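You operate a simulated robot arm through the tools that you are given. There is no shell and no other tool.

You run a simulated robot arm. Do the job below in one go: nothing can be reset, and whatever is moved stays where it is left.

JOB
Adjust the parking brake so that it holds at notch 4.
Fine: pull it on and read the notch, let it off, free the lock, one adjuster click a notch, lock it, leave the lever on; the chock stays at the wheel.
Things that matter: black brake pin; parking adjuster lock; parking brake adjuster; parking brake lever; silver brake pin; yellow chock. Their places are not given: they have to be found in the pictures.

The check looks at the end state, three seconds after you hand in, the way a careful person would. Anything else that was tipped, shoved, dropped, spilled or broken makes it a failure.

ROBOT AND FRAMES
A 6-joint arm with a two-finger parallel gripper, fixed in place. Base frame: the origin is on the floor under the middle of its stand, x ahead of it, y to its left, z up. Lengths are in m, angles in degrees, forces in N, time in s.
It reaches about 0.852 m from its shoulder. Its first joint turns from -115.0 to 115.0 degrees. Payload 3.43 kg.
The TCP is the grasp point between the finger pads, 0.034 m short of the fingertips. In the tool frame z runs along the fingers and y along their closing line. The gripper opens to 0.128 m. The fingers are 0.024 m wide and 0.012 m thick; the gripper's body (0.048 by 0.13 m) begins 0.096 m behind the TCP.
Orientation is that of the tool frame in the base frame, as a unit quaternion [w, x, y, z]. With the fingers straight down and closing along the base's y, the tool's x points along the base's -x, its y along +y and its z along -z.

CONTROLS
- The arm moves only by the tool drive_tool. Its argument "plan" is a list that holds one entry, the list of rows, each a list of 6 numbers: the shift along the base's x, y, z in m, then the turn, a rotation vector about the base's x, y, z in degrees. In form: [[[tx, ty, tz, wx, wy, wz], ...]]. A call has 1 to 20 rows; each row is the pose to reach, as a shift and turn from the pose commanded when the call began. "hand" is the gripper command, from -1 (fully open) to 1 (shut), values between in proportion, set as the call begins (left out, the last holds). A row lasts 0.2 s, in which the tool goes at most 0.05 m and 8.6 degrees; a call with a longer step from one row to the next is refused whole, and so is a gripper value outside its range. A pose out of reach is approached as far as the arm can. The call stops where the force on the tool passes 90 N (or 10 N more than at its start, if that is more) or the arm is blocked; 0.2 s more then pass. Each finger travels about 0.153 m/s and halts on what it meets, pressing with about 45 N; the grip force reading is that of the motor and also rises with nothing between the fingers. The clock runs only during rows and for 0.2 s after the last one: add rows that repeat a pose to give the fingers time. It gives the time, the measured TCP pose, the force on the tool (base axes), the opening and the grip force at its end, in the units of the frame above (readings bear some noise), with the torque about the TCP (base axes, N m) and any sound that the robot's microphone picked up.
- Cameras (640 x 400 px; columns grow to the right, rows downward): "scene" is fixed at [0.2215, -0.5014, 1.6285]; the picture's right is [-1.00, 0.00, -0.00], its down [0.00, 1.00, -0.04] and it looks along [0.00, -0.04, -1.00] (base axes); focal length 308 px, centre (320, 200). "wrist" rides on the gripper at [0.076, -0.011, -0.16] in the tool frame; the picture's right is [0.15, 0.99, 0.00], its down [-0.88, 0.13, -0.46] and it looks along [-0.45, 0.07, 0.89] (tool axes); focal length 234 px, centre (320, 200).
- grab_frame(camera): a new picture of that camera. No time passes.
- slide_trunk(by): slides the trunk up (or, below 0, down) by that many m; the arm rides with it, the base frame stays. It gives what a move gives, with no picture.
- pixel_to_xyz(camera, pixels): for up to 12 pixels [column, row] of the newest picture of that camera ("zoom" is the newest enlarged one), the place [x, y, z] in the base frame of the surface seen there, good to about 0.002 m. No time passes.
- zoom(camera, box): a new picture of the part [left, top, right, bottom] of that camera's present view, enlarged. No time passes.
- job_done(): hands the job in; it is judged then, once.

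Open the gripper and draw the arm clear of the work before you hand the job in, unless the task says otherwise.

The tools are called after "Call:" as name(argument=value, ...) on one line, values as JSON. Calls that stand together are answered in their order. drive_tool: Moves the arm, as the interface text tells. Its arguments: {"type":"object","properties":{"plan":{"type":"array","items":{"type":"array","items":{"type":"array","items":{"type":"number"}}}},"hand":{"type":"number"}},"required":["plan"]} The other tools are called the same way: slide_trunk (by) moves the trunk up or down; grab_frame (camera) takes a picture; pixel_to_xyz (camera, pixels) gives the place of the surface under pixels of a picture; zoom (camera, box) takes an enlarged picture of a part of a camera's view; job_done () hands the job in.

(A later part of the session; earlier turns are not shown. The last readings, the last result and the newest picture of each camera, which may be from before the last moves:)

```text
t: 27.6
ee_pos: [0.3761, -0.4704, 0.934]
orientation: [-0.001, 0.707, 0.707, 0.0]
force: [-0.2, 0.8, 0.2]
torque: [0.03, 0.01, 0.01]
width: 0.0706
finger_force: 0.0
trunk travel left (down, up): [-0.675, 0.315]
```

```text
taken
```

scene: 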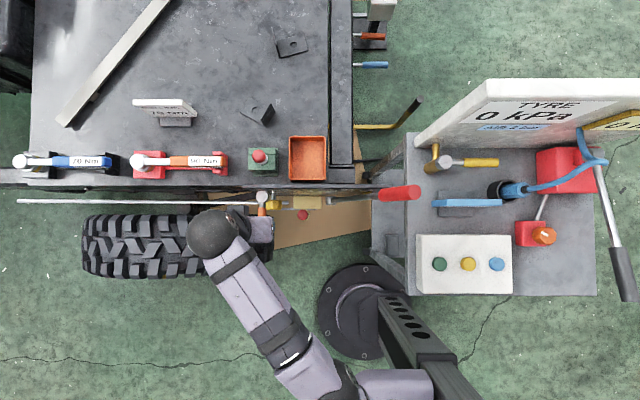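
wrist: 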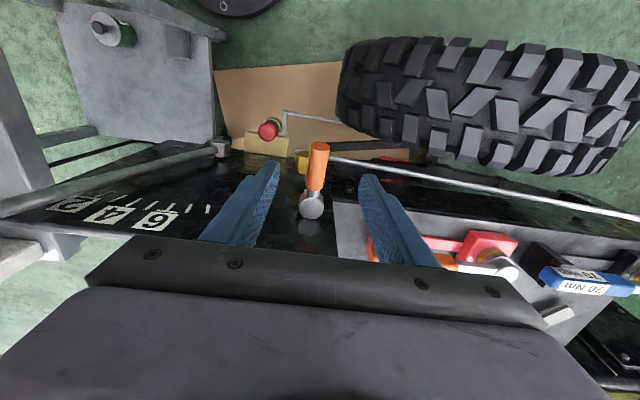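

The handle is centred between the fingers at (318,165). I'll descend to straddle it, narrowing the gap to ~0.045.

Call:
drive_tool(plan=[[[-0.001, 0, -0.03, 0, 0, 0], [-0.001, 0, -0.06, 0, 0, 0], [-0.001, 0, -0.086, 0, 0, 0], [-0.001, 0, -0.086, 0, 0, 0]]], hand=0.25)

Call:
grab_frame(camera="wrist")

```text
t: 28.6
ee_pos: [0.3731, -0.4708, 0.8494]
orientation: [0.001, 0.707, 0.707, 0.0]
force: [0.4, -0.3, -0.3]
torque: [0.01, 0.01, -0.02]
width: 0.0481
finger_force: 0.1
trunk travel left (down, up): [-0.675, 0.315]
```

```text
taken
```

wrist: 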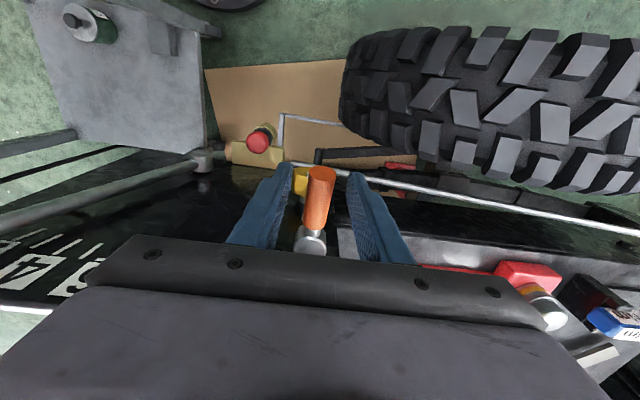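

Straddled. I'll test a gentle push toward -x to see whether the handle swings.

Call:
drive_tool(plan=[[[-0.008, 0, 0, 0, 0, 0], [-0.014, 0, 0, 0, 0, 0], [-0.02, 0, 0, 0, 0, 0], [-0.025, 0, 0, 0, 0, 0]]])

Call:
grab_frame(camera="wrist")

```text
t: 29.6
ee_pos: [0.3498, -0.4705, 0.849]
orientation: [0.0, 0.707, 0.707, 0.0]
force: [1.3, 0.7, 0.9]
torque: [-0.03, 0.02, 0.0]
width: 0.0484
finger_force: 0.3
trunk travel left (down, up): [-0.675, 0.315]
```

```text
taken
```

wrist: 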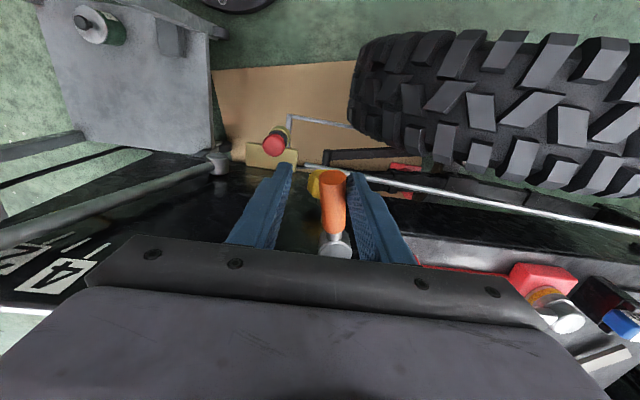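

The handle swings easily toward -x (≈10° already, 1 N). I'll align the tool with it and grip it so it can be turned both ways.

Call:
drive_tool(plan=[[[0.007, -0.001, 0, 0, 0, 5], [0.0135, -0.002, 0, 0, 0, 10], [0.0135, -0.002, 0, 0, 0, 10]]], hand=0.25)

Call:
drive_tool(plan=[[[0, 0, 0, 0, 0, 0], [0, 0, 0, 0, 0, 0], [0, 0, 0, 0, 0, 0]]], hand=1)

Call:
grab_frame(camera="wrist")

```text
t: 30.4
ee_pos: [0.3628, -0.4732, 0.848]
orientation: [0.0, 0.642, 0.766, 0.0]
force: [0.6, 0.0, 0.2]
torque: [0.0, -0.01, 0.02]
width: 0.0483
finger_force: 0.1
trunk travel left (down, up): [-0.675, 0.315]
```

```text
t: 31.2
ee_pos: [0.3626, -0.4731, 0.8485]
orientation: [0.0, 0.643, 0.766, 0.0]
force: [-0.4, 1.7, -0.5]
torque: [0.22, 0.03, 0.02]
width: 0.0214
finger_force: 45.5
trunk travel left (down, up): [-0.675, 0.315]
```

```text
taken
```

wrist: 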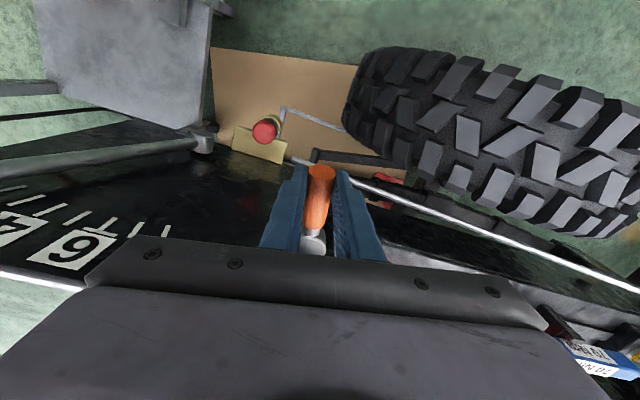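

Gripped at 0.021 m. Now I swing it further toward -x along its arc, in steps, watching force and torque.

Call:
drive_tool(plan=[[[-0.0049, -0.0011, 0, 0, 0, 4], [-0.0097, -0.0024, 0, 0, 0, 8], [-0.0145, -0.0042, 0, 0, 0, 12], [-0.0191, -0.0062, 0, 0, 0, 16], [-0.0235, -0.0085, 0, 0, 0, 20], [-0.0278, -0.0112, 0, 0, 0, 24], [-0.0318, -0.0142, 0, 0, 0, 28], [-0.0357, -0.0174, 0, 0, 0, 32]]])

Call:
zoom(camera="scene", box=[220, 160, 340, 240])

Call:
grab_frame(camera="wrist")

```text
t: 33.0
ee_pos: [0.327, -0.4906, 0.8483]
orientation: [0.001, 0.406, 0.914, 0.0]
force: [3.0, -1.2, -2.1]
torque: [-0.22, -0.36, 0.12]
width: 0.0213
finger_force: 45.2
trunk travel left (down, up): [-0.675, 0.315]
```

```text
5.00 times, centred on (280, 200) of scene
```

zoom: 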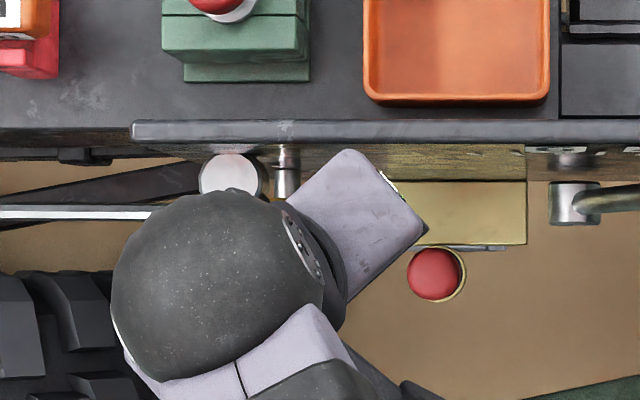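

```text
taken
```

wrist: 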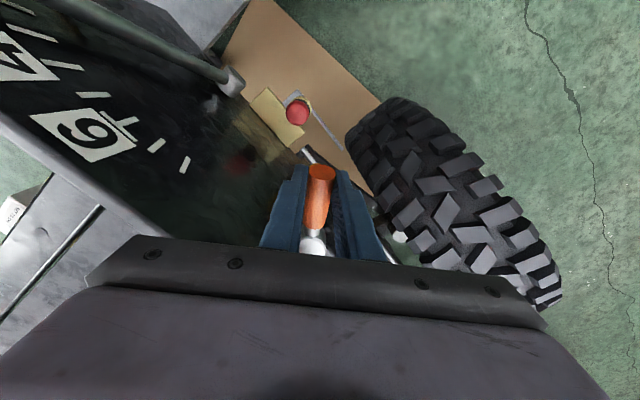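

It swings easily to ≈42° (3 N). Continuing to ≈74° while watching for a stop.

Call:
drive_tool(plan=[[[-0.0036, -0.0035, 0, 0, 0, 4], [-0.007, -0.0072, 0, 0, 0, 8], [-0.01, -0.0112, 0, 0, 0, 12], [-0.0129, -0.0153, 0, 0, 0, 16], [-0.0154, -0.0197, 0, 0, 0, 20], [-0.0176, -0.0242, 0, 0, 0, 24], [-0.0195, -0.0289, 0, 0, 0, 28], [-0.021, -0.0337, 0, 0, 0, 32]]])

Call:
grab_frame(camera="wrist")

Call:
grab_frame(camera="scene")

```text
t: 34.8
ee_pos: [0.312, -0.5116, 0.8484]
orientation: [0.002, 0.138, 0.99, 0.011]
force: [18.6, 50.1, -0.2]
torque: [0.03, -0.97, -1.38]
width: 0.0274
finger_force: 44.8
trunk travel left (down, up): [-0.675, 0.315]
```

```text
taken
```

wrist: 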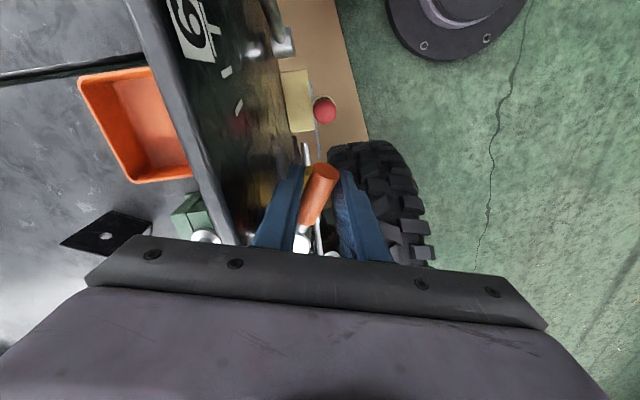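

```text
taken
```

scene: 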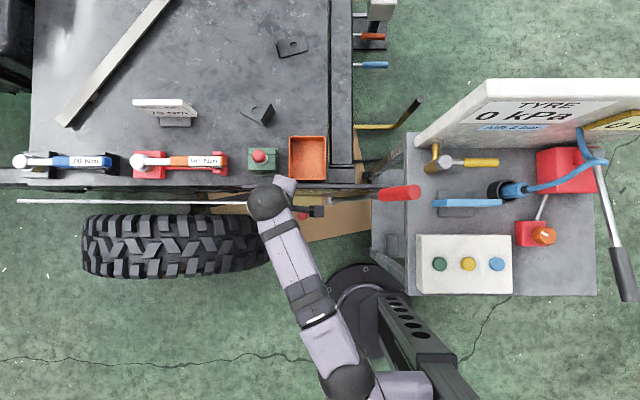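

The handle met its stop at about 60° (force rose to 50 N). I'll back off slightly to relieve it, then open and lift out.

Call:
drive_tool(plan=[[[0.0034, 0.0095, 0, 0, 0, -8], [0.0081, 0.0184, 0, 0, 0, -16], [0.0081, 0.0184, 0, 0, 0, -16]]])

Call:
drive_tool(plan=[[[0, 0, 0, 0, 0, 0], [0, 0, 0, 0, 0, 0], [0, 0, 0.03, 0, 0, 0], [0, 0, 0.065, 0, 0, 0], [0, 0.03, 0.1, 0, 0, 0], [0, 0.07, 0.1, 0, 0, 0], [0, 0.1, 0.1, 0, 0, 0]]], hand=0.2)

Call:
grab_frame(camera="wrist")

Call:
grab_frame(camera="scene")

```text
t: 35.6
ee_pos: [0.3132, -0.505, 0.8485]
orientation: [0.0, 0.277, 0.961, -0.001]
force: [1.4, 8.9, -4.8]
torque: [0.28, 0.1, 0.53]
width: 0.0215
finger_force: 45.1
trunk travel left (down, up): [-0.675, 0.315]
```

```text
t: 37.2
ee_pos: [0.3128, -0.4064, 0.9509]
orientation: [0.0, 0.276, 0.961, 0.0]
force: [-0.1, -0.6, -0.1]
torque: [-0.02, -0.01, 0.01]
width: 0.0515
finger_force: 0.1
trunk travel left (down, up): [-0.675, 0.315]
```

```text
taken
```

wrist: 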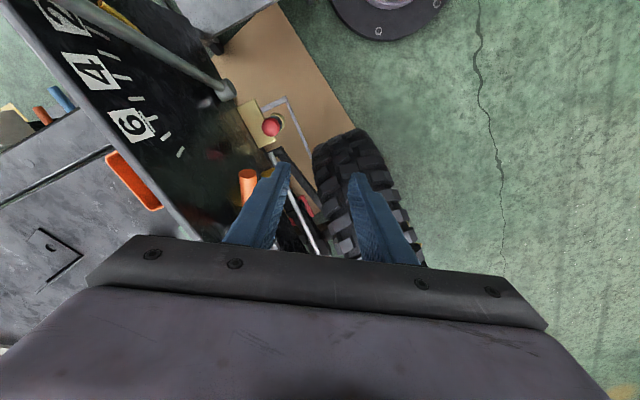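

```text
taken
```

scene: 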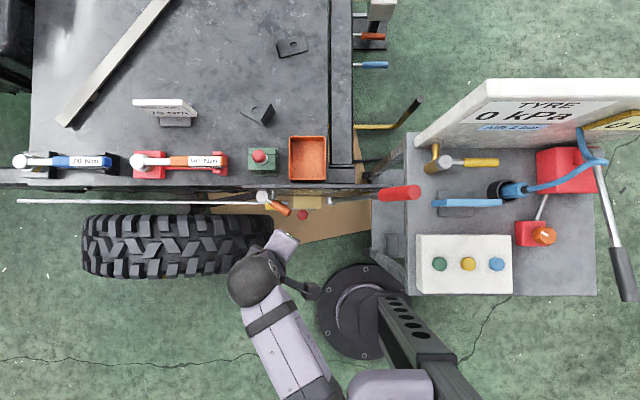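

Lock handle is freed to ≈60° (scene: hub (262,197), end (285,212)). Next I orient the gripper horizontally toward the yellow adjuster knob at ≈(0.364,-0.525,0.711), starting with a yaw and retreat.

Call:
drive_tool(plan=[[[0.013, 0.02, 0, 0, 0, 8], [0.026, 0.04, 0, 0, 0, 16], [0.039, 0.055, 0, 0, 0, 24], [0.051, 0.065, 0, 0, 0, 32], [0.051, 0.065, 0, 0, 0, 32]]])

Call:
drive_tool(plan=[[[0, 0, -0.01, -8, 0, 0], [0, 0, -0.02, -16, 0, 0], [0, 0, -0.03, -24, 0, 0], [0, 0, -0.04, -32, 0, 0], [0, 0, -0.05, -40, 0, 0], [0, 0, -0.06, -48, 0, 0], [0, 0, -0.07, -56, 0, 0], [0, 0, -0.08, -64, 0, 0], [0, 0, -0.09, -72, 0, 0], [0, 0, -0.1, -80, 0, 0], [0, 0, -0.11, -85, 0, 0], [0, 0, -0.12, -90, 0, 0], [0, 0, -0.12, -90, 0, 0]]])

Call:
grab_frame(camera="wrist")

Call:
grab_frame(camera="scene")

```text
t: 38.4
ee_pos: [0.3639, -0.3398, 0.9483]
orientation: [-0.001, -0.001, 1.0, 0.0]
force: [0.2, 0.4, -0.5]
torque: [0.0, -0.02, 0.03]
width: 0.0513
finger_force: 0.0
trunk travel left (down, up): [-0.675, 0.315]
```

```text
t: 41.2
ee_pos: [0.3647, -0.3394, 0.8279]
orientation: [0.002, 0.0, 0.707, -0.707]
force: [-0.8, -0.1, 1.0]
torque: [0.01, -0.03, -0.01]
width: 0.0511
finger_force: 0.1
trunk travel left (down, up): [-0.675, 0.315]
```

```text
taken
```

wrist: 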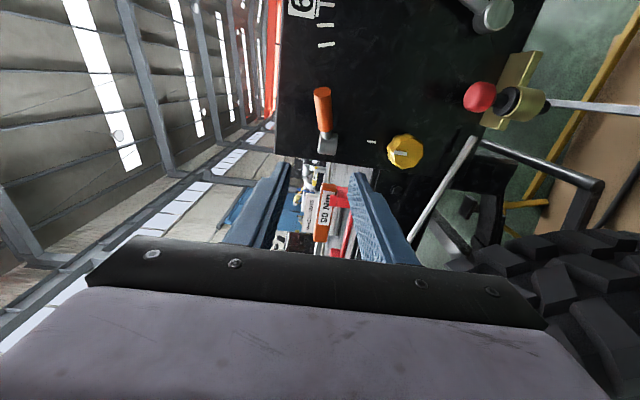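

```text
taken
```

scene: 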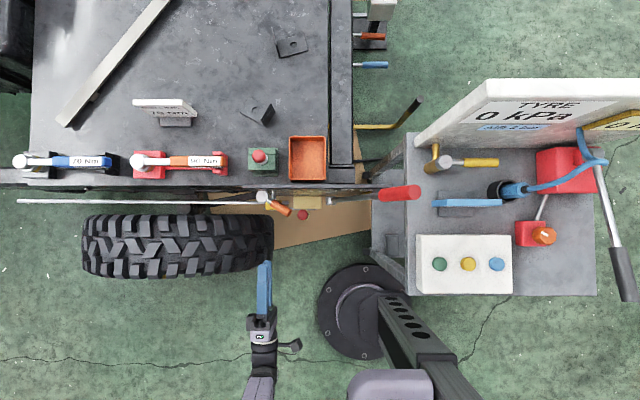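

The gripper now points at the plate; the knob is at (405,152) in this rotated view. I'll zoom and measure it.

Call:
zoom(camera="wrist", box=[350, 110, 450, 180])

Call:
pixel_to_xyz(camera="wrist", pixels=[[405, 152], [393, 148], [418, 155], [405, 138], [402, 166], [371, 142], [395, 153], [440, 220], [460, 170], [410, 248], [476, 145], [414, 150]])

```text
5.71 times, centred on (400, 145) of wrist
```

zoom: 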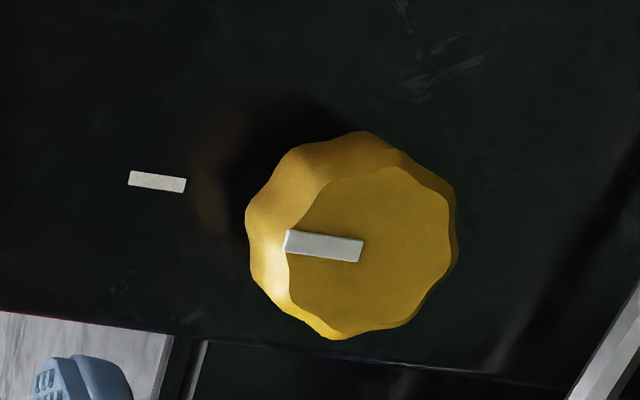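

```text
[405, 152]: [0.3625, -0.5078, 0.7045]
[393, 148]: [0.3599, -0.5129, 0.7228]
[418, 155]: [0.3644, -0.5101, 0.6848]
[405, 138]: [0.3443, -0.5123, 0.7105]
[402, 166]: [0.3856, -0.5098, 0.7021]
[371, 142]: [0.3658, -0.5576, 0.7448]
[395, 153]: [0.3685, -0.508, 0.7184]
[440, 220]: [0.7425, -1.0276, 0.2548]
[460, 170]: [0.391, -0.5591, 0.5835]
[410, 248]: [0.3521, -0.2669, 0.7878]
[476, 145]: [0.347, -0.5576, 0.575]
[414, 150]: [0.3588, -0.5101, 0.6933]
```

Knob centre ≈(0.3645, front y -0.508, z 0.7005), radius ≈0.022. I'll lower to its height, open to ~0.07 and approach until the pads overlap the knob (TCP y≈-0.515, tips 8 mm short of the plate).

Call:
drive_tool(plan=[[[0, 0, -0.035, 0, 0, 0], [0, 0, -0.07, 0, 0, 0], [0, 0, -0.105, 0, 0, 0], [0, 0, -0.1275, 0, 0, 0], [0, -0.04, -0.1275, 0, 0, 0], [0, -0.08, -0.1275, 0, 0, 0], [0, -0.11, -0.1275, 0, 0, 0], [0, -0.11, -0.1275, 0, 0, 0]]], hand=-0.1)

Call:
grab_frame(camera="wrist")

Call:
grab_frame(camera="scene")

```text
t: 43.0
ee_pos: [0.3632, -0.452, 0.7012]
orientation: [0.0, 0.0, 0.708, -0.706]
force: [0.7, 0.7, -0.2]
torque: [0.0, 0.0, 0.0]
width: 0.0703
finger_force: 0.1
trunk travel left (down, up): [-0.675, 0.315]
```

```text
taken
```

wrist: 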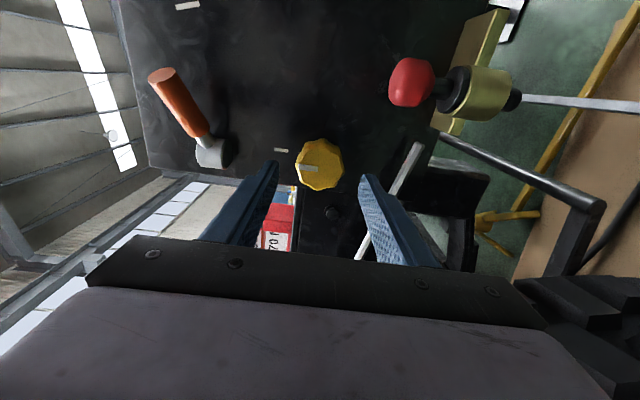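

```text
taken
```

scene: 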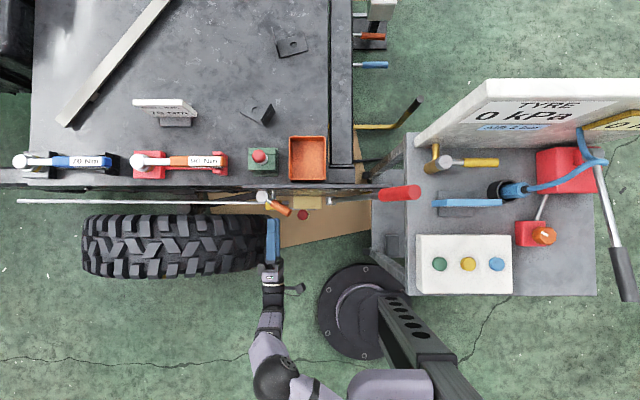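

The knob is centred between fingers at (320,163). I'll refine the measurement from this closer view.

Call:
zoom(camera="wrist", box=[265, 125, 375, 200])

Call:
pixel_to_xyz(camera="wrist", pixels=[[302, 165], [341, 165], [322, 143], [322, 186], [310, 168], [322, 168], [281, 150], [300, 155]])

```text
5.33 times, centred on (320, 162) of wrist
```

zoom: 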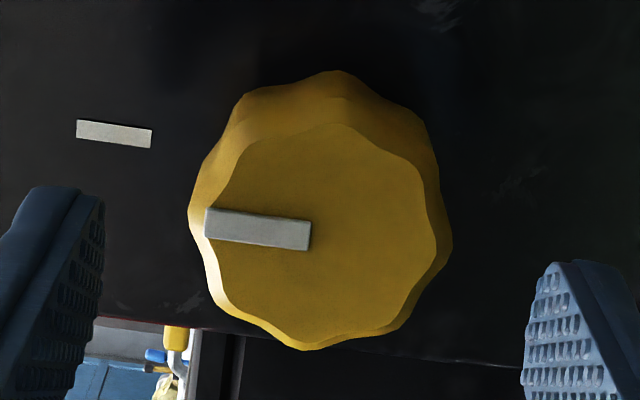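

```text
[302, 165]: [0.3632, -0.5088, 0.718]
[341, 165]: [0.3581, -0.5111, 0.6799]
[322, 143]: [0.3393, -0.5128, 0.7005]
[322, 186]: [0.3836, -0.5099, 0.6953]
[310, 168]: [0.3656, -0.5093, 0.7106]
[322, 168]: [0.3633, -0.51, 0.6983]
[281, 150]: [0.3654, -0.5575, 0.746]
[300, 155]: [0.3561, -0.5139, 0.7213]
```

Centre confirmed at (0.3635, -0.51, 0.700). Moving in and closing on the knob.

Call:
drive_tool(plan=[[[0, -0.03, -0.001, 0, 0, 0], [0, -0.055, -0.001, 0, 0, 0], [0, -0.063, -0.001, 0, 0, 0], [0, -0.063, -0.001, 0, 0, 0]]])

Call:
drive_tool(plan=[[[0, 0, 0, 0, 0, 0], [0, 0, 0, 0, 0, 0], [0, 0, 0, 0, 0, 0]]], hand=1)

Call:
grab_frame(camera="wrist")

```text
t: 44.0
ee_pos: [0.3626, -0.5129, 0.6989]
orientation: [-0.001, 0.0, 0.708, -0.706]
force: [0.1, -0.1, 0.8]
torque: [-0.01, -0.02, -0.02]
width: 0.0703
finger_force: 0.1
trunk travel left (down, up): [-0.675, 0.315]
```

```text
t: 44.8
ee_pos: [0.3639, -0.514, 0.6992]
orientation: [-0.001, -0.001, -0.707, 0.707]
force: [-0.4, -1.6, 1.4]
torque: [-0.28, 0.0, 0.06]
width: 0.0476
finger_force: 44.4
trunk travel left (down, up): [-0.675, 0.315]
```

```text
taken
```

wrist: 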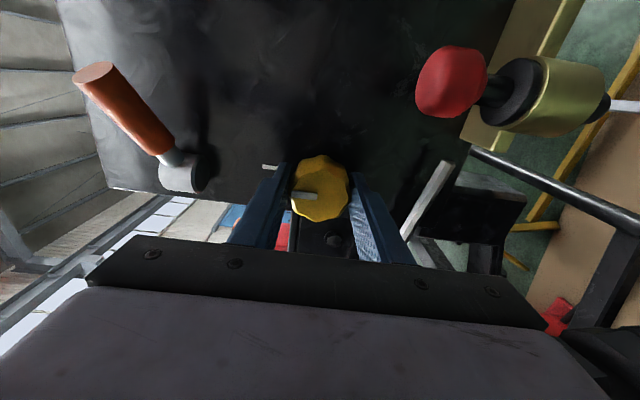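

Gripped the knob (0.0476 m). Now I turn clockwise (seen from the front, i.e. negative about +y) by 15° slowly and listen for a click.

Call:
drive_tool(plan=[[[0, 0, 0, 0, -4, 0], [0, 0, 0, 0, -8, 0], [0, 0, 0, 0, -12, 0], [0, 0, 0, 0, -15, 0], [0, 0, 0, 0, -15, 0]]])

Call:
zoom(camera="wrist", box=[240, 125, 400, 240])

```text
t: 46.0
ee_pos: [0.3639, -0.5134, 0.7001]
orientation: [0.092, 0.093, 0.702, -0.7]
force: [-6.7, -3.4, 1.2]
torque: [-0.56, -0.03, 0.77]
width: 0.0476
finger_force: 45.0
trunk travel left (down, up): [-0.675, 0.315]
```

```text
3.48 times, centred on (320, 182) of wrist
```

zoom: 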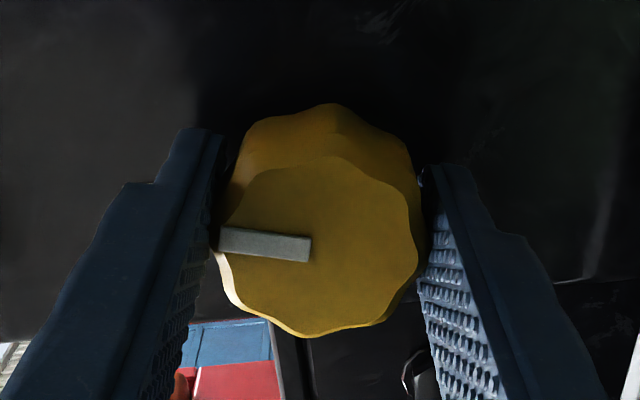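

The knob turns with the gripper (pointer fixed relative to the fingers), no click heard yet. I continue in small increments.

Call:
drive_tool(plan=[[[0, 0, 0, 0, -4, 0], [0, 0, 0, 0, -8, 0], [0, 0, 0, 0, -12, 0], [0, 0, 0, 0, -15, 0], [0, 0, 0, 0, -15, 0]]])

Call:
grab_frame(camera="wrist")

Call:
zoom(camera="wrist", box=[240, 125, 400, 240])

```text
t: 47.2
ee_pos: [0.3625, -0.5127, 0.6995]
orientation: [0.183, 0.184, 0.684, -0.682]
force: [-5.2, -6.3, -0.8]
torque: [-0.33, -0.05, -0.77]
width: 0.0478
finger_force: 45.2
trunk travel left (down, up): [-0.675, 0.315]
```

```text
taken
```

wrist: 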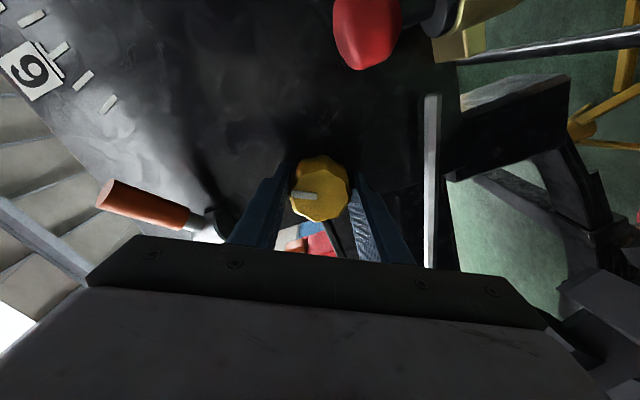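

```text
3.48 times, centred on (320, 182) of wrist
```

zoom: 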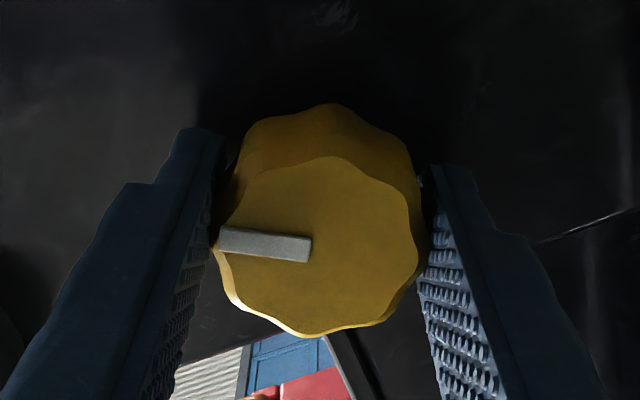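

Turned 30° in total without a click sound. I continue with finer steps and check the sound after each.

Call:
drive_tool(plan=[[[0, 0, 0, 0, -3, 0], [0, 0, 0, 0, -6, 0], [0, 0, 0, 0, -8, 0], [0, 0, 0, 0, -8, 0]]])

Call:
drive_tool(plan=[[[0, 0, 0, 0, -3, 0], [0, 0, 0, 0, -6, 0], [0, 0, 0, 0, -8, 0], [0, 0, 0, 0, -8, 0]]])

Call:
zoom(camera="wrist", box=[240, 125, 400, 240])

```text
t: 48.2
ee_pos: [0.3637, -0.5135, 0.7]
orientation: [0.229, 0.231, 0.669, -0.669]
force: [-6.7, -5.2, -4.1]
torque: [-0.7, -0.04, 0.32]
width: 0.0478
finger_force: 44.8
trunk travel left (down, up): [-0.675, 0.315]
```

```text
t: 49.2
ee_pos: [0.3636, -0.5138, 0.6996]
orientation: [0.276, 0.277, 0.651, -0.65]
force: [-3.7, -3.9, -3.8]
torque: [0.35, -0.04, -0.51]
width: 0.0478
finger_force: 45.2
trunk travel left (down, up): [-0.675, 0.315]
```

```text
3.48 times, centred on (320, 182) of wrist
```

zoom: 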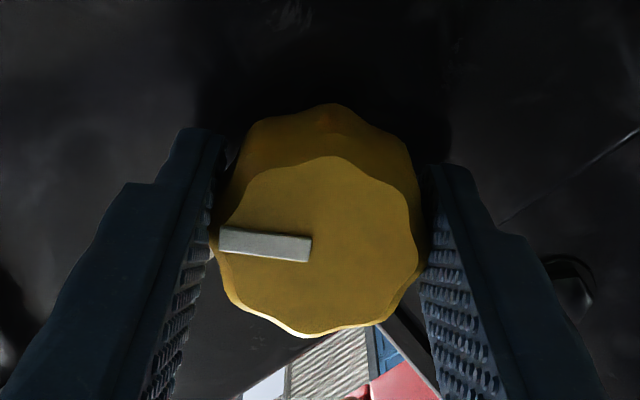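

At 46° still no click and negligible knob torque. I keep turning slowly while listening.

Call:
drive_tool(plan=[[[0, 0, 0, 0, -3, 0], [0, 0, 0, 0, -6, 0], [0, 0, 0, 0, -8, 0], [0, 0, 0, 0, -8, 0]]])

Call:
drive_tool(plan=[[[0, 0, 0, 0, -3, 0], [0, 0, 0, 0, -6, 0], [0, 0, 0, 0, -8, 0], [0, 0, 0, 0, -8, 0]]])

Call:
grab_frame(camera="wrist")

Call:
grab_frame(camera="scene")

```text
t: 50.2
ee_pos: [0.3641, -0.5139, 0.6998]
orientation: [0.321, 0.321, 0.631, -0.629]
force: [-1.1, -4.0, -6.3]
torque: [0.18, -0.03, -0.92]
width: 0.0476
finger_force: 45.0
trunk travel left (down, up): [-0.675, 0.315]
```

```text
t: 51.2
ee_pos: [0.3648, -0.5127, 0.6994]
orientation: [-0.363, -0.364, -0.606, 0.606]
force: [-3.9, -6.4, -7.1]
torque: [-0.61, 0.04, 0.52]
width: 0.048
finger_force: 45.3
trunk travel left (down, up): [-0.675, 0.315]
```

```text
taken
```

wrist: 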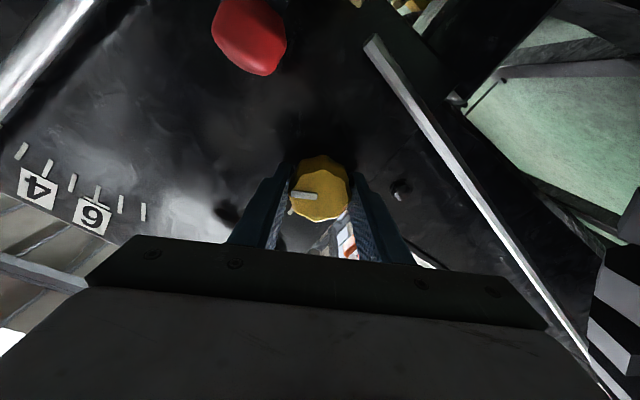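

```text
taken
```

scene: 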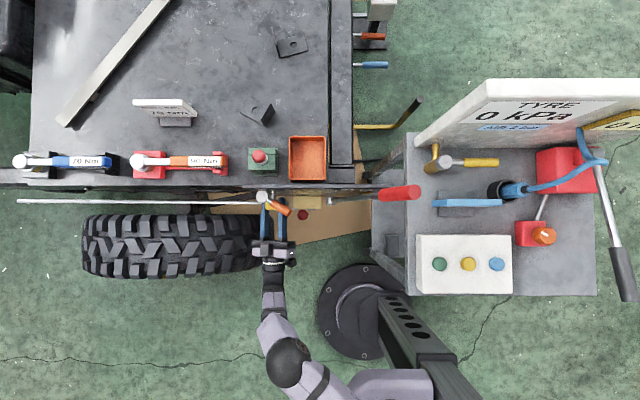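

62° and still silent. I keep on turning, slowly, toward 90°+.

Call:
drive_tool(plan=[[[0, 0, 0, 0, -3, 0], [0, 0, 0, 0, -6, 0], [0, 0, 0, 0, -8, 0], [0, 0, 0, 0, -8, 0]]])

Call:
drive_tool(plan=[[[0, 0, 0, 0, -3, 0], [0, 0, 0, 0, -6, 0], [0, 0, 0, 0, -8, 0], [0, 0, 0, 0, -8, 0]]])

Call:
drive_tool(plan=[[[0, 0, 0, 0, -3, 0], [0, 0, 0, 0, -6, 0], [0, 0, 0, 0, -8, 0], [0, 0, 0, 0, -8, 0]]])

Call:
grab_frame(camera="wrist")

```text
t: 52.2
ee_pos: [0.3643, -0.5137, 0.6991]
orientation: [0.406, 0.406, 0.579, -0.578]
force: [-0.1, -2.4, -6.7]
torque: [0.33, -0.09, -0.41]
width: 0.0478
finger_force: 44.9
trunk travel left (down, up): [-0.675, 0.315]
```

```text
t: 53.2
ee_pos: [0.3638, -0.5134, 0.6989]
orientation: [0.445, 0.445, 0.55, -0.549]
force: [-2.7, 5.4, -4.7]
torque: [0.81, 0.02, -0.27]
width: 0.048
finger_force: 45.1
trunk travel left (down, up): [-0.675, 0.315]
```

```text
t: 54.2
ee_pos: [0.3649, -0.5139, 0.6995]
orientation: [0.483, 0.482, 0.518, -0.517]
force: [-1.8, 4.7, -7.4]
torque: [0.21, -0.01, -0.32]
width: 0.0477
finger_force: 44.7
trunk travel left (down, up): [-0.675, 0.315]
```

```text
taken
```

wrist: 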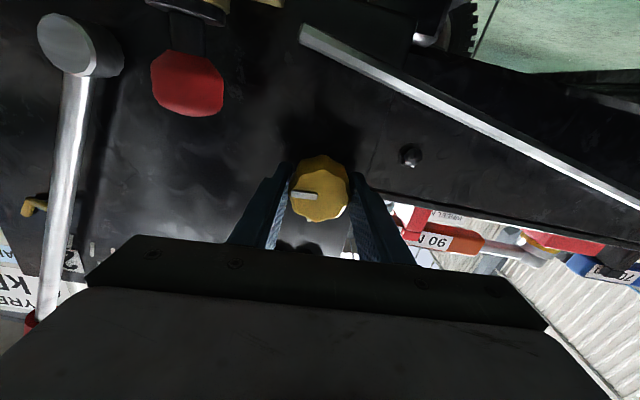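

No click sound at 86°, so I'll release, back off, and see where the knob's pointer sits (whether it snaps to a detent).

Call:
drive_tool(plan=[[[0, 0, 0, 0, 0, 0], [0, 0, 0, 0, 0, 0], [0, 0.03, 0, 0, 0, 0], [0, 0.06, 0, 0, 0, 0], [0, 0.09, 0, 0, 0, 0]]], hand=-0.1)

Call:
grab_frame(camera="wrist")

Call:
zoom(camera="wrist", box=[250, 100, 390, 200])

```text
t: 55.4
ee_pos: [0.3679, -0.4246, 0.7019]
orientation: [0.482, 0.481, 0.518, -0.518]
force: [-0.5, 0.1, -0.1]
torque: [-0.01, -0.01, 0.0]
width: 0.0702
finger_force: 0.0
out of reach, approached as far as the arm can: row 5
trunk travel left (down, up): [-0.675, 0.315]
```

```text
taken
```

wrist: 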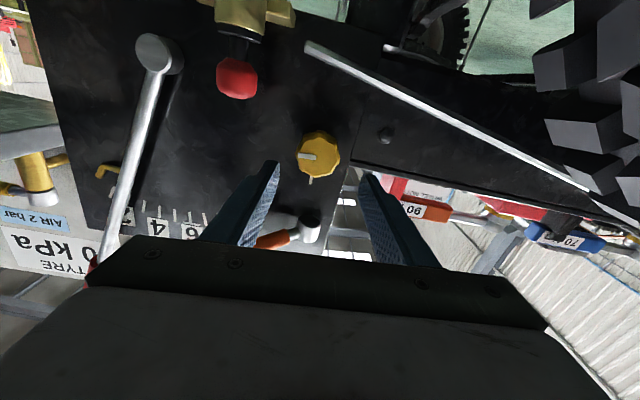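

```text
4.00 times, centred on (320, 150) of wrist
```

zoom: 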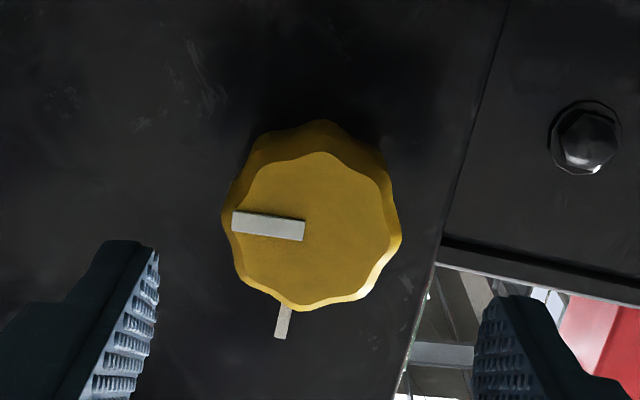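

The pointer now points to -x, about 86° from the mark, with no snap and no click. I'll re-grip and go a little further, past 90°, listening for a click.

Call:
drive_tool(plan=[[[-0.0044, -0.03, -0.0024, 0, 0, 0], [-0.0044, -0.06, -0.0024, 0, 0, 0], [-0.0044, -0.0894, -0.0024, 0, 0, 0], [-0.0044, -0.0894, -0.0024, 0, 0, 0]]])

Call:
drive_tool(plan=[[[0, 0, 0, 0, 0, 0], [0, 0, 0, 0, 0, 0], [0, 0, 0, 0, 0, 0]]], hand=1)

Call:
drive_tool(plan=[[[0, 0, 0, 0, -3, 0], [0, 0, 0, 0, -6, 0], [0, 0, 0, 0, -8, 0], [0, 0, 0, 0, -8, 0]]])

Call:
drive_tool(plan=[[[0, 0, 0, 0, -3, 0], [0, 0, 0, 0, -6, 0], [0, 0, 0, 0, -8, 0], [0, 0, 0, 0, -8, 0]]])

Call:
grab_frame(camera="wrist")

```text
t: 56.4
ee_pos: [0.3627, -0.514, 0.6998]
orientation: [0.483, 0.482, 0.517, -0.517]
force: [0.5, 0.2, 0.4]
torque: [-0.01, -0.02, 0.02]
width: 0.0703
finger_force: 0.1
trunk travel left (down, up): [-0.675, 0.315]
```

```text
t: 57.2
ee_pos: [0.3652, -0.5137, 0.6992]
orientation: [0.483, 0.481, 0.518, -0.517]
force: [6.6, -3.5, -0.2]
torque: [0.53, -0.03, -0.02]
width: 0.0478
finger_force: 44.8
trunk travel left (down, up): [-0.675, 0.315]
```

```text
t: 58.2
ee_pos: [0.3642, -0.5147, 0.6982]
orientation: [0.514, 0.518, 0.48, -0.486]
force: [-21.1, 30.9, 7.2]
torque: [-0.37, -0.01, 0.91]
width: 0.0478
finger_force: 45.4
out of reach, approached as far as the arm can: row 3, 4
trunk travel left (down, up): [-0.675, 0.315]
```

```text
t: 58.6
ee_pos: [0.3656, -0.5169, 0.6965]
orientation: [0.516, 0.532, 0.461, -0.488]
force: [-18.9, 43.9, 21.8]
torque: [-1.07, -0.01, -0.43]
width: 0.0488
finger_force: 45.4
out of reach, approached as far as the arm can: row 1, 2
trunk travel left (down, up): [-0.675, 0.315]
stopped in row 2: the force on the tool passed its limit at 104 N (the readings are from after the stop); the commanded pose is now the measured one
```

```text
taken
```

wrist: 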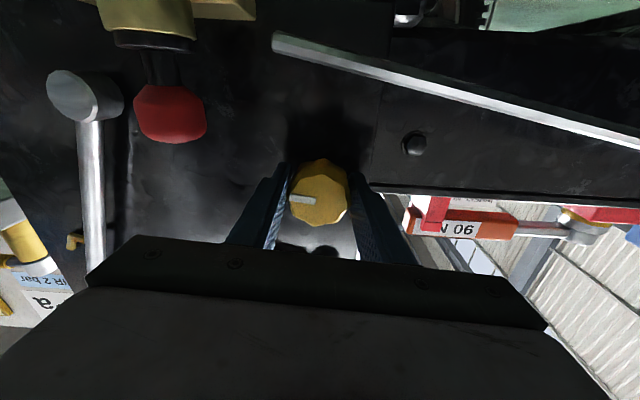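

The arm reached a limit in this wrist orientation and force rose; I'll release at once and back straight off.

Call:
drive_tool(plan=[[[0, 0, 0, 0, 0, 0], [0, 0, 0, 0, 0, 0], [0, 0.02, 0.0, 0, 0, 0], [0, 0.05, 0.0, 0, 0, 0]]], hand=-0.1)

Call:
grab_frame(camera="wrist")

Call:
zoom(camera="wrist", box=[250, 100, 390, 200])

```text
t: 59.6
ee_pos: [0.3832, -0.4844, 0.6853]
orientation: [0.507, 0.537, 0.468, -0.486]
force: [-14.9, -5.8, -6.3]
torque: [0.19, -0.41, -0.18]
width: 0.0793
finger_force: 7.8
out of reach, approached as far as the arm can: row 3, 4
trunk travel left (down, up): [-0.675, 0.315]
```

```text
taken
```

wrist: 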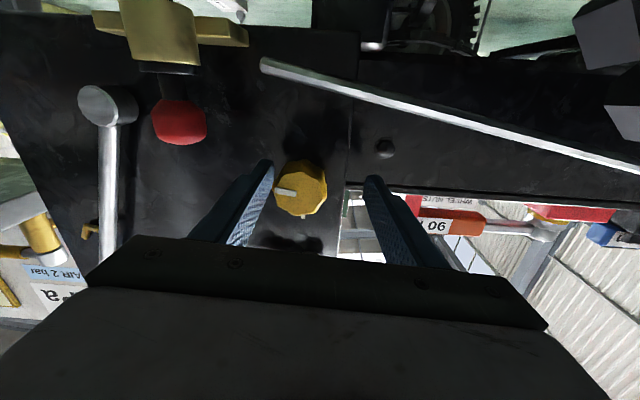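

```text
4.00 times, centred on (320, 150) of wrist
```

zoom: 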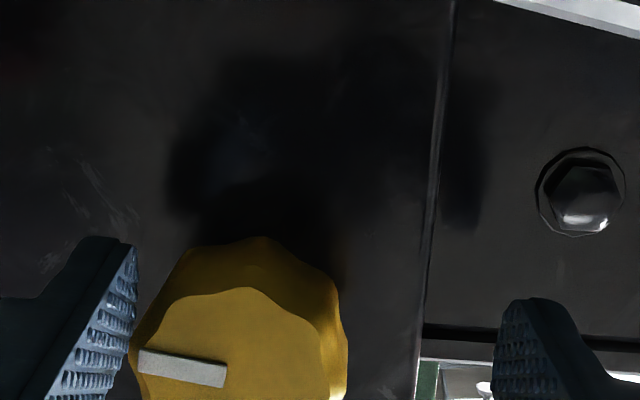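

The tool drifted at the reach limit, a finger is lightly touching the knob. I'll recentre, turn the wrist back and retreat.

Call:
drive_tool(plan=[[[-0.009, 0, 0.007, 0, 3, 0], [-0.0185, 0, 0.014, 0, 8, 0], [-0.0185, 0.005, 0.014, 0, 16, 0], [-0.0185, 0.03, 0.014, 0, 24, 0], [-0.0185, 0.06, 0.014, 0, 32, 0], [-0.0185, 0.09, 0.014, 0, 40, 0], [-0.0185, 0.1, 0.014, 0, 48, 0]]])

Call:
grab_frame(camera="wrist")

Call:
grab_frame(camera="scene")

```text
t: 61.2
ee_pos: [0.3716, -0.383, 0.7028]
orientation: [-0.279, -0.291, -0.636, 0.658]
force: [0.0, 0.2, 1.3]
torque: [0.0, -0.01, 0.01]
width: 0.0703
finger_force: 0.0
trunk travel left (down, up): [-0.675, 0.315]
```

```text
taken
```

wrist: 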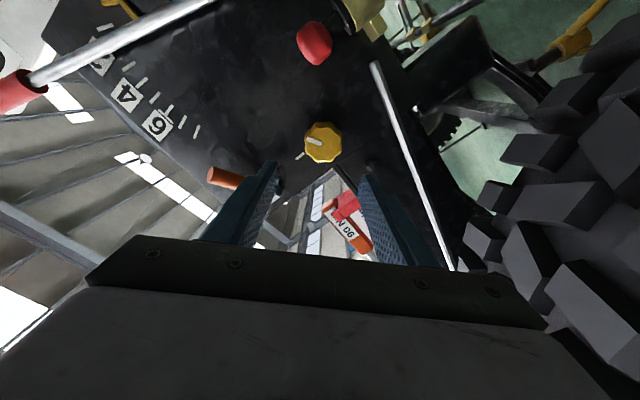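

```text
taken
```

scene: 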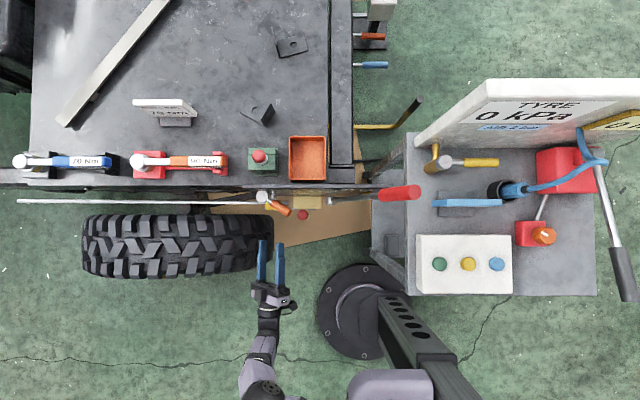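

Clear of the knob. I'll zoom to read the knob pointer angle relative to the mark.

Call:
zoom(camera="wrist", box=[280, 100, 370, 180])

Call:
pixel_to_xyz(camera="zoom", pixels=[[250, 185], [310, 215], [330, 130], [420, 260], [280, 290], [400, 160], [240, 210], [140, 285]])

```text
5.00 times, centred on (325, 140) of wrist
```

zoom: 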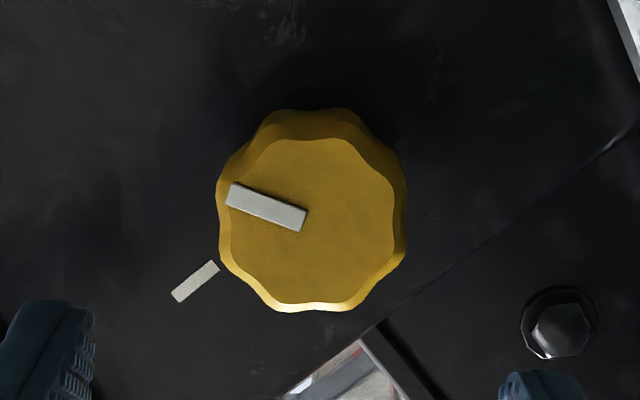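

```text
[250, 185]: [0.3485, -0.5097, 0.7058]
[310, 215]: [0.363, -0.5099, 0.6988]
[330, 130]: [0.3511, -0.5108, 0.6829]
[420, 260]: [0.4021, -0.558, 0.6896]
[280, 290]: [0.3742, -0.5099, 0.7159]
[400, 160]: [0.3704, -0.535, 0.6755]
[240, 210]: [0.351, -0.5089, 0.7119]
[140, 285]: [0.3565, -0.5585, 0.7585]
```

The knob pointer is now ≈63° clockwise of the mark and no click was heard. I'll test its effect by pulling the lever again: first roll the wrist back and retreat.

Call:
drive_tool(plan=[[[0, 0.015, 0.02, 0, 7.75, 0], [0, 0.025, 0.04, 0, 15.5, 0], [-0.003, 0.035, 0.06, 0, 23.25, 0], [-0.005, 0.04, 0.08, 0, 31, 0], [-0.008, 0.043, 0.1, 0, 38.75, 0], [-0.008, 0.043, 0.125, 0, 46.5, 0], [-0.008, 0.043, 0.125, 0, 46.5, 0]]])

Call:
drive_tool(plan=[[[0, 0, 0.02, 7.5, 0, 0], [0, 0, 0.04, 15, 0, 0], [0, 0, 0.06, 22.5, 0, 0], [0, 0, 0.08, 30, 0, 0], [0, 0, 0.1, 37.5, 0, 0], [0, 0, 0.12, 45, 0, 0], [0, 0, 0.13, 50, 0, 0], [0, 0, 0.13, 50, 0, 0]]])

Call:
zoom(camera="wrist", box=[200, 50, 440, 250])

```text
t: 62.8
ee_pos: [0.3618, -0.339, 0.8254]
orientation: [-0.005, -0.008, -0.695, 0.719]
force: [-0.3, -0.2, 1.1]
torque: [-0.01, -0.07, -0.02]
width: 0.0706
finger_force: 0.0
trunk travel left (down, up): [-0.675, 0.315]
```

```text
t: 64.6
ee_pos: [0.3634, -0.3411, 0.958]
orientation: [0.002, 0.01, 0.934, -0.358]
force: [0.3, 0.1, 0.8]
torque: [-0.02, -0.02, -0.02]
width: 0.0705
finger_force: 0.0
trunk travel left (down, up): [-0.675, 0.315]
```

```text
2.00 times, centred on (320, 150) of wrist
```

zoom: 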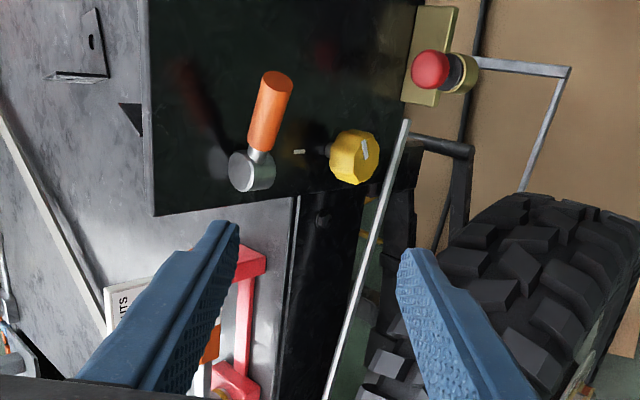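

Lock and knob are clearly seen. Now I roll the tool 90° about its axis and travel to the lever's pre-pose, as before.

Call:
drive_tool(plan=[[[-0.0264, -0.02, 0.02, 0, -5.47, -6.08], [-0.0528, -0.04, 0.04, 0, -10.94, -12.16], [-0.0792, -0.06, 0.06, 0, -16.4, -18.24], [-0.1056, -0.08, 0.08, 0, -21.9, -24.3], [-0.132, -0.1, 0.1, 0, -27.35, -30.4], [-0.158, -0.12, 0.1, 0, -32.8, -36.5], [-0.185, -0.12, 0.1, 0, -38.3, -42.6], [-0.211, -0.12, 0.1, 0, -43.8, -48.6], [-0.238, -0.12, 0.1, 0, -49.2, -54.7], [-0.264, -0.12, 0.1, 0, -54.7, -60.8], [-0.29, -0.12, 0.1, 0, -60.2, -66.9], [-0.29, -0.12, 0.1, 0, -60.2, -66.9]]], hand=-0.17)

Call:
grab_frame(camera="wrist")

```text
t: 67.2
ee_pos: [0.0718, -0.4599, 1.0568]
orientation: [0.256, 0.667, 0.654, -0.249]
force: [1.2, 0.0, -0.1]
torque: [0.03, 0.01, 0.01]
width: 0.0749
finger_force: 0.0
trunk travel left (down, up): [-0.675, 0.315]
```

```text
taken
```

wrist: 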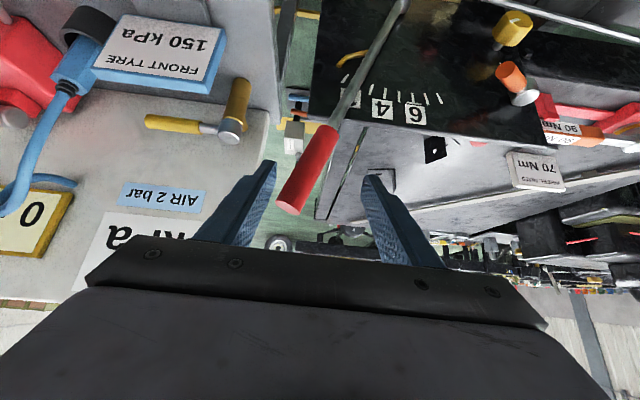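

Same pre-pose as before. Moving in to straddle the grip.

Call:
drive_tool(plan=[[[-0.01, 0, 0, 0, 0, 0], [-0.01, -0.03, -0.028, 0, 0, 0], [-0.01, -0.055, -0.053, 0, 0, 0], [-0.01, -0.071, -0.07, 0, 0, 0], [-0.01, -0.071, -0.07, 0, 0, 0]]])

Call:
drive_tool(plan=[[[0.012, 0, 0.0042, 0, 0, 0], [0.023, 0, 0.0079, 0, 0, 0], [0.0345, 0, 0.0111, 0, 0, 0], [0.045, 0, 0.0138, 0, 0, 0], [0.055, 0, 0.0159, 0, 0, 0], [0.0655, 0, 0.018, 0, 0, 0], [0.075, 0, 0.0196, 0, 0, 0], [0.0845, 0, 0.0208, 0, 0, 0], [0.0945, 0, 0.0218, 0, 0, 0], [0.1035, 0, 0.0226, 0, 0, 0]]])

Call:
zoom(camera="wrist", box=[200, 0, 450, 160])

```text
t: 68.4
ee_pos: [0.062, -0.5305, 0.987]
orientation: [0.254, 0.667, 0.654, -0.25]
force: [0.2, 0.8, 0.1]
torque: [-0.03, 0.01, -0.01]
width: 0.0749
finger_force: 0.1
trunk travel left (down, up): [-0.675, 0.315]
```

```text
t: 70.6
ee_pos: [0.1647, -0.5301, 1.0115]
orientation: [0.256, 0.667, 0.654, -0.251]
force: [-3.0, -0.3, 1.5]
torque: [0.02, 0.02, -0.06]
width: 0.0772
finger_force: 2.1
trunk travel left (down, up): [-0.675, 0.315]
```

```text
2.50 times, centred on (325, 80) of wrist
```

zoom: 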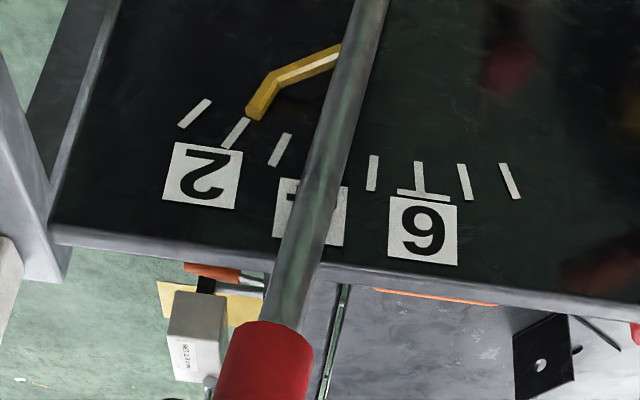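

Pointer at about 2.3 with low force. Continuing slowly and checking for the stop.

Call:
drive_tool(plan=[[[0.0095, 0, 0.0003, 0, 0, 0], [0.019, 0, 0.0005, 0, 0, 0], [0.0285, 0, 0.0004, 0, 0, 0], [0.038, 0, 0.0002, 0, 0, 0]]])

Call:
zoom(camera="wrist", box=[180, 0, 430, 160])

```text
t: 71.6
ee_pos: [0.204, -0.5313, 1.0111]
orientation: [0.255, 0.667, 0.655, -0.249]
force: [-3.0, -1.0, 0.9]
torque: [-0.03, 0.0, 0.01]
width: 0.0769
finger_force: 1.6
trunk travel left (down, up): [-0.675, 0.315]
```

```text
2.50 times, centred on (305, 80) of wrist
```

zoom: 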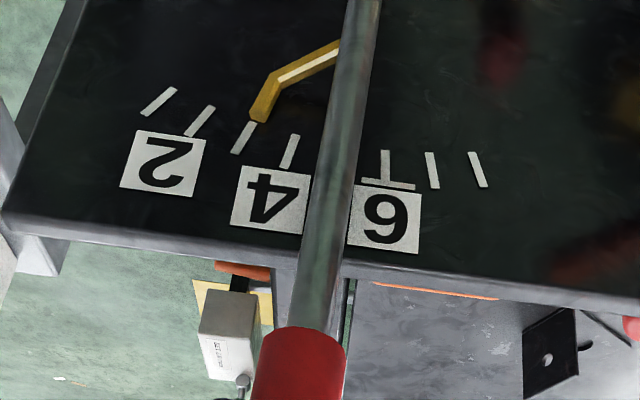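

Pointer just past 3, still light. Continue.

Call:
drive_tool(plan=[[[0.0095, 0, -0.0004, 0, 0, 0], [0.019, 0, -0.001, 0, 0, 0], [0.0285, 0, -0.0017, 0, 0, 0], [0.038, 0, -0.0026, 0, 0, 0]]])

Call:
zoom(camera="wrist", box=[150, 0, 400, 160])

```text
t: 72.6
ee_pos: [0.2407, -0.5308, 1.0084]
orientation: [0.254, 0.667, 0.655, -0.249]
force: [-5.3, -0.4, 1.1]
torque: [0.03, 0.24, -0.05]
width: 0.0779
finger_force: 2.7
trunk travel left (down, up): [-0.675, 0.315]
```

```text
2.50 times, centred on (275, 80) of wrist
```

zoom: 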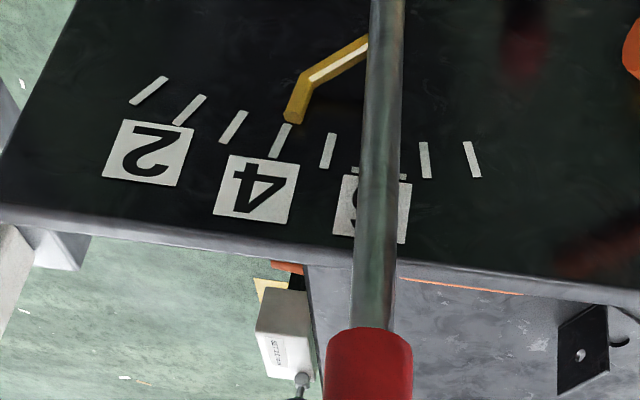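

Pointer is just about at 4 with force at 5 N. I push a bit more to see whether it stops here.

Call:
drive_tool(plan=[[[0.005, 0, -0.0007, 0, 0, 0], [0.01, 0, -0.0014, 0, 0, 0], [0.015, 0, -0.002, 0, 0, 0], [0.02, 0, -0.003, 0, 0, 0]]])

Call:
zoom(camera="wrist", box=[130, 0, 380, 160])

```text
t: 73.6
ee_pos: [0.2505, -0.5304, 1.0079]
orientation: [0.252, 0.669, 0.652, -0.253]
force: [-38.7, -1.6, 13.9]
torque: [-0.13, 1.83, -0.26]
width: 0.0959
finger_force: 18.7
trunk travel left (down, up): [-0.675, 0.315]
```

```text
2.50 times, centred on (255, 80) of wrist
```

zoom: 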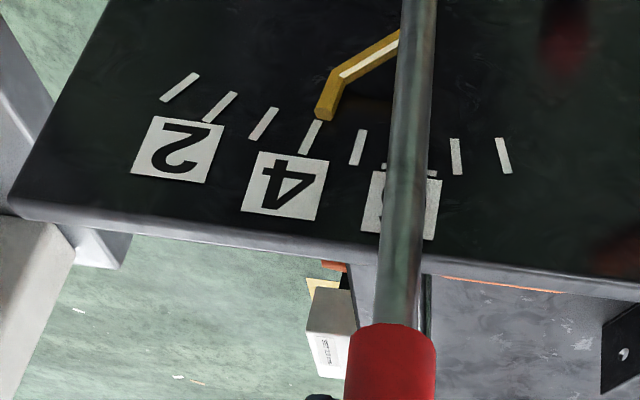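

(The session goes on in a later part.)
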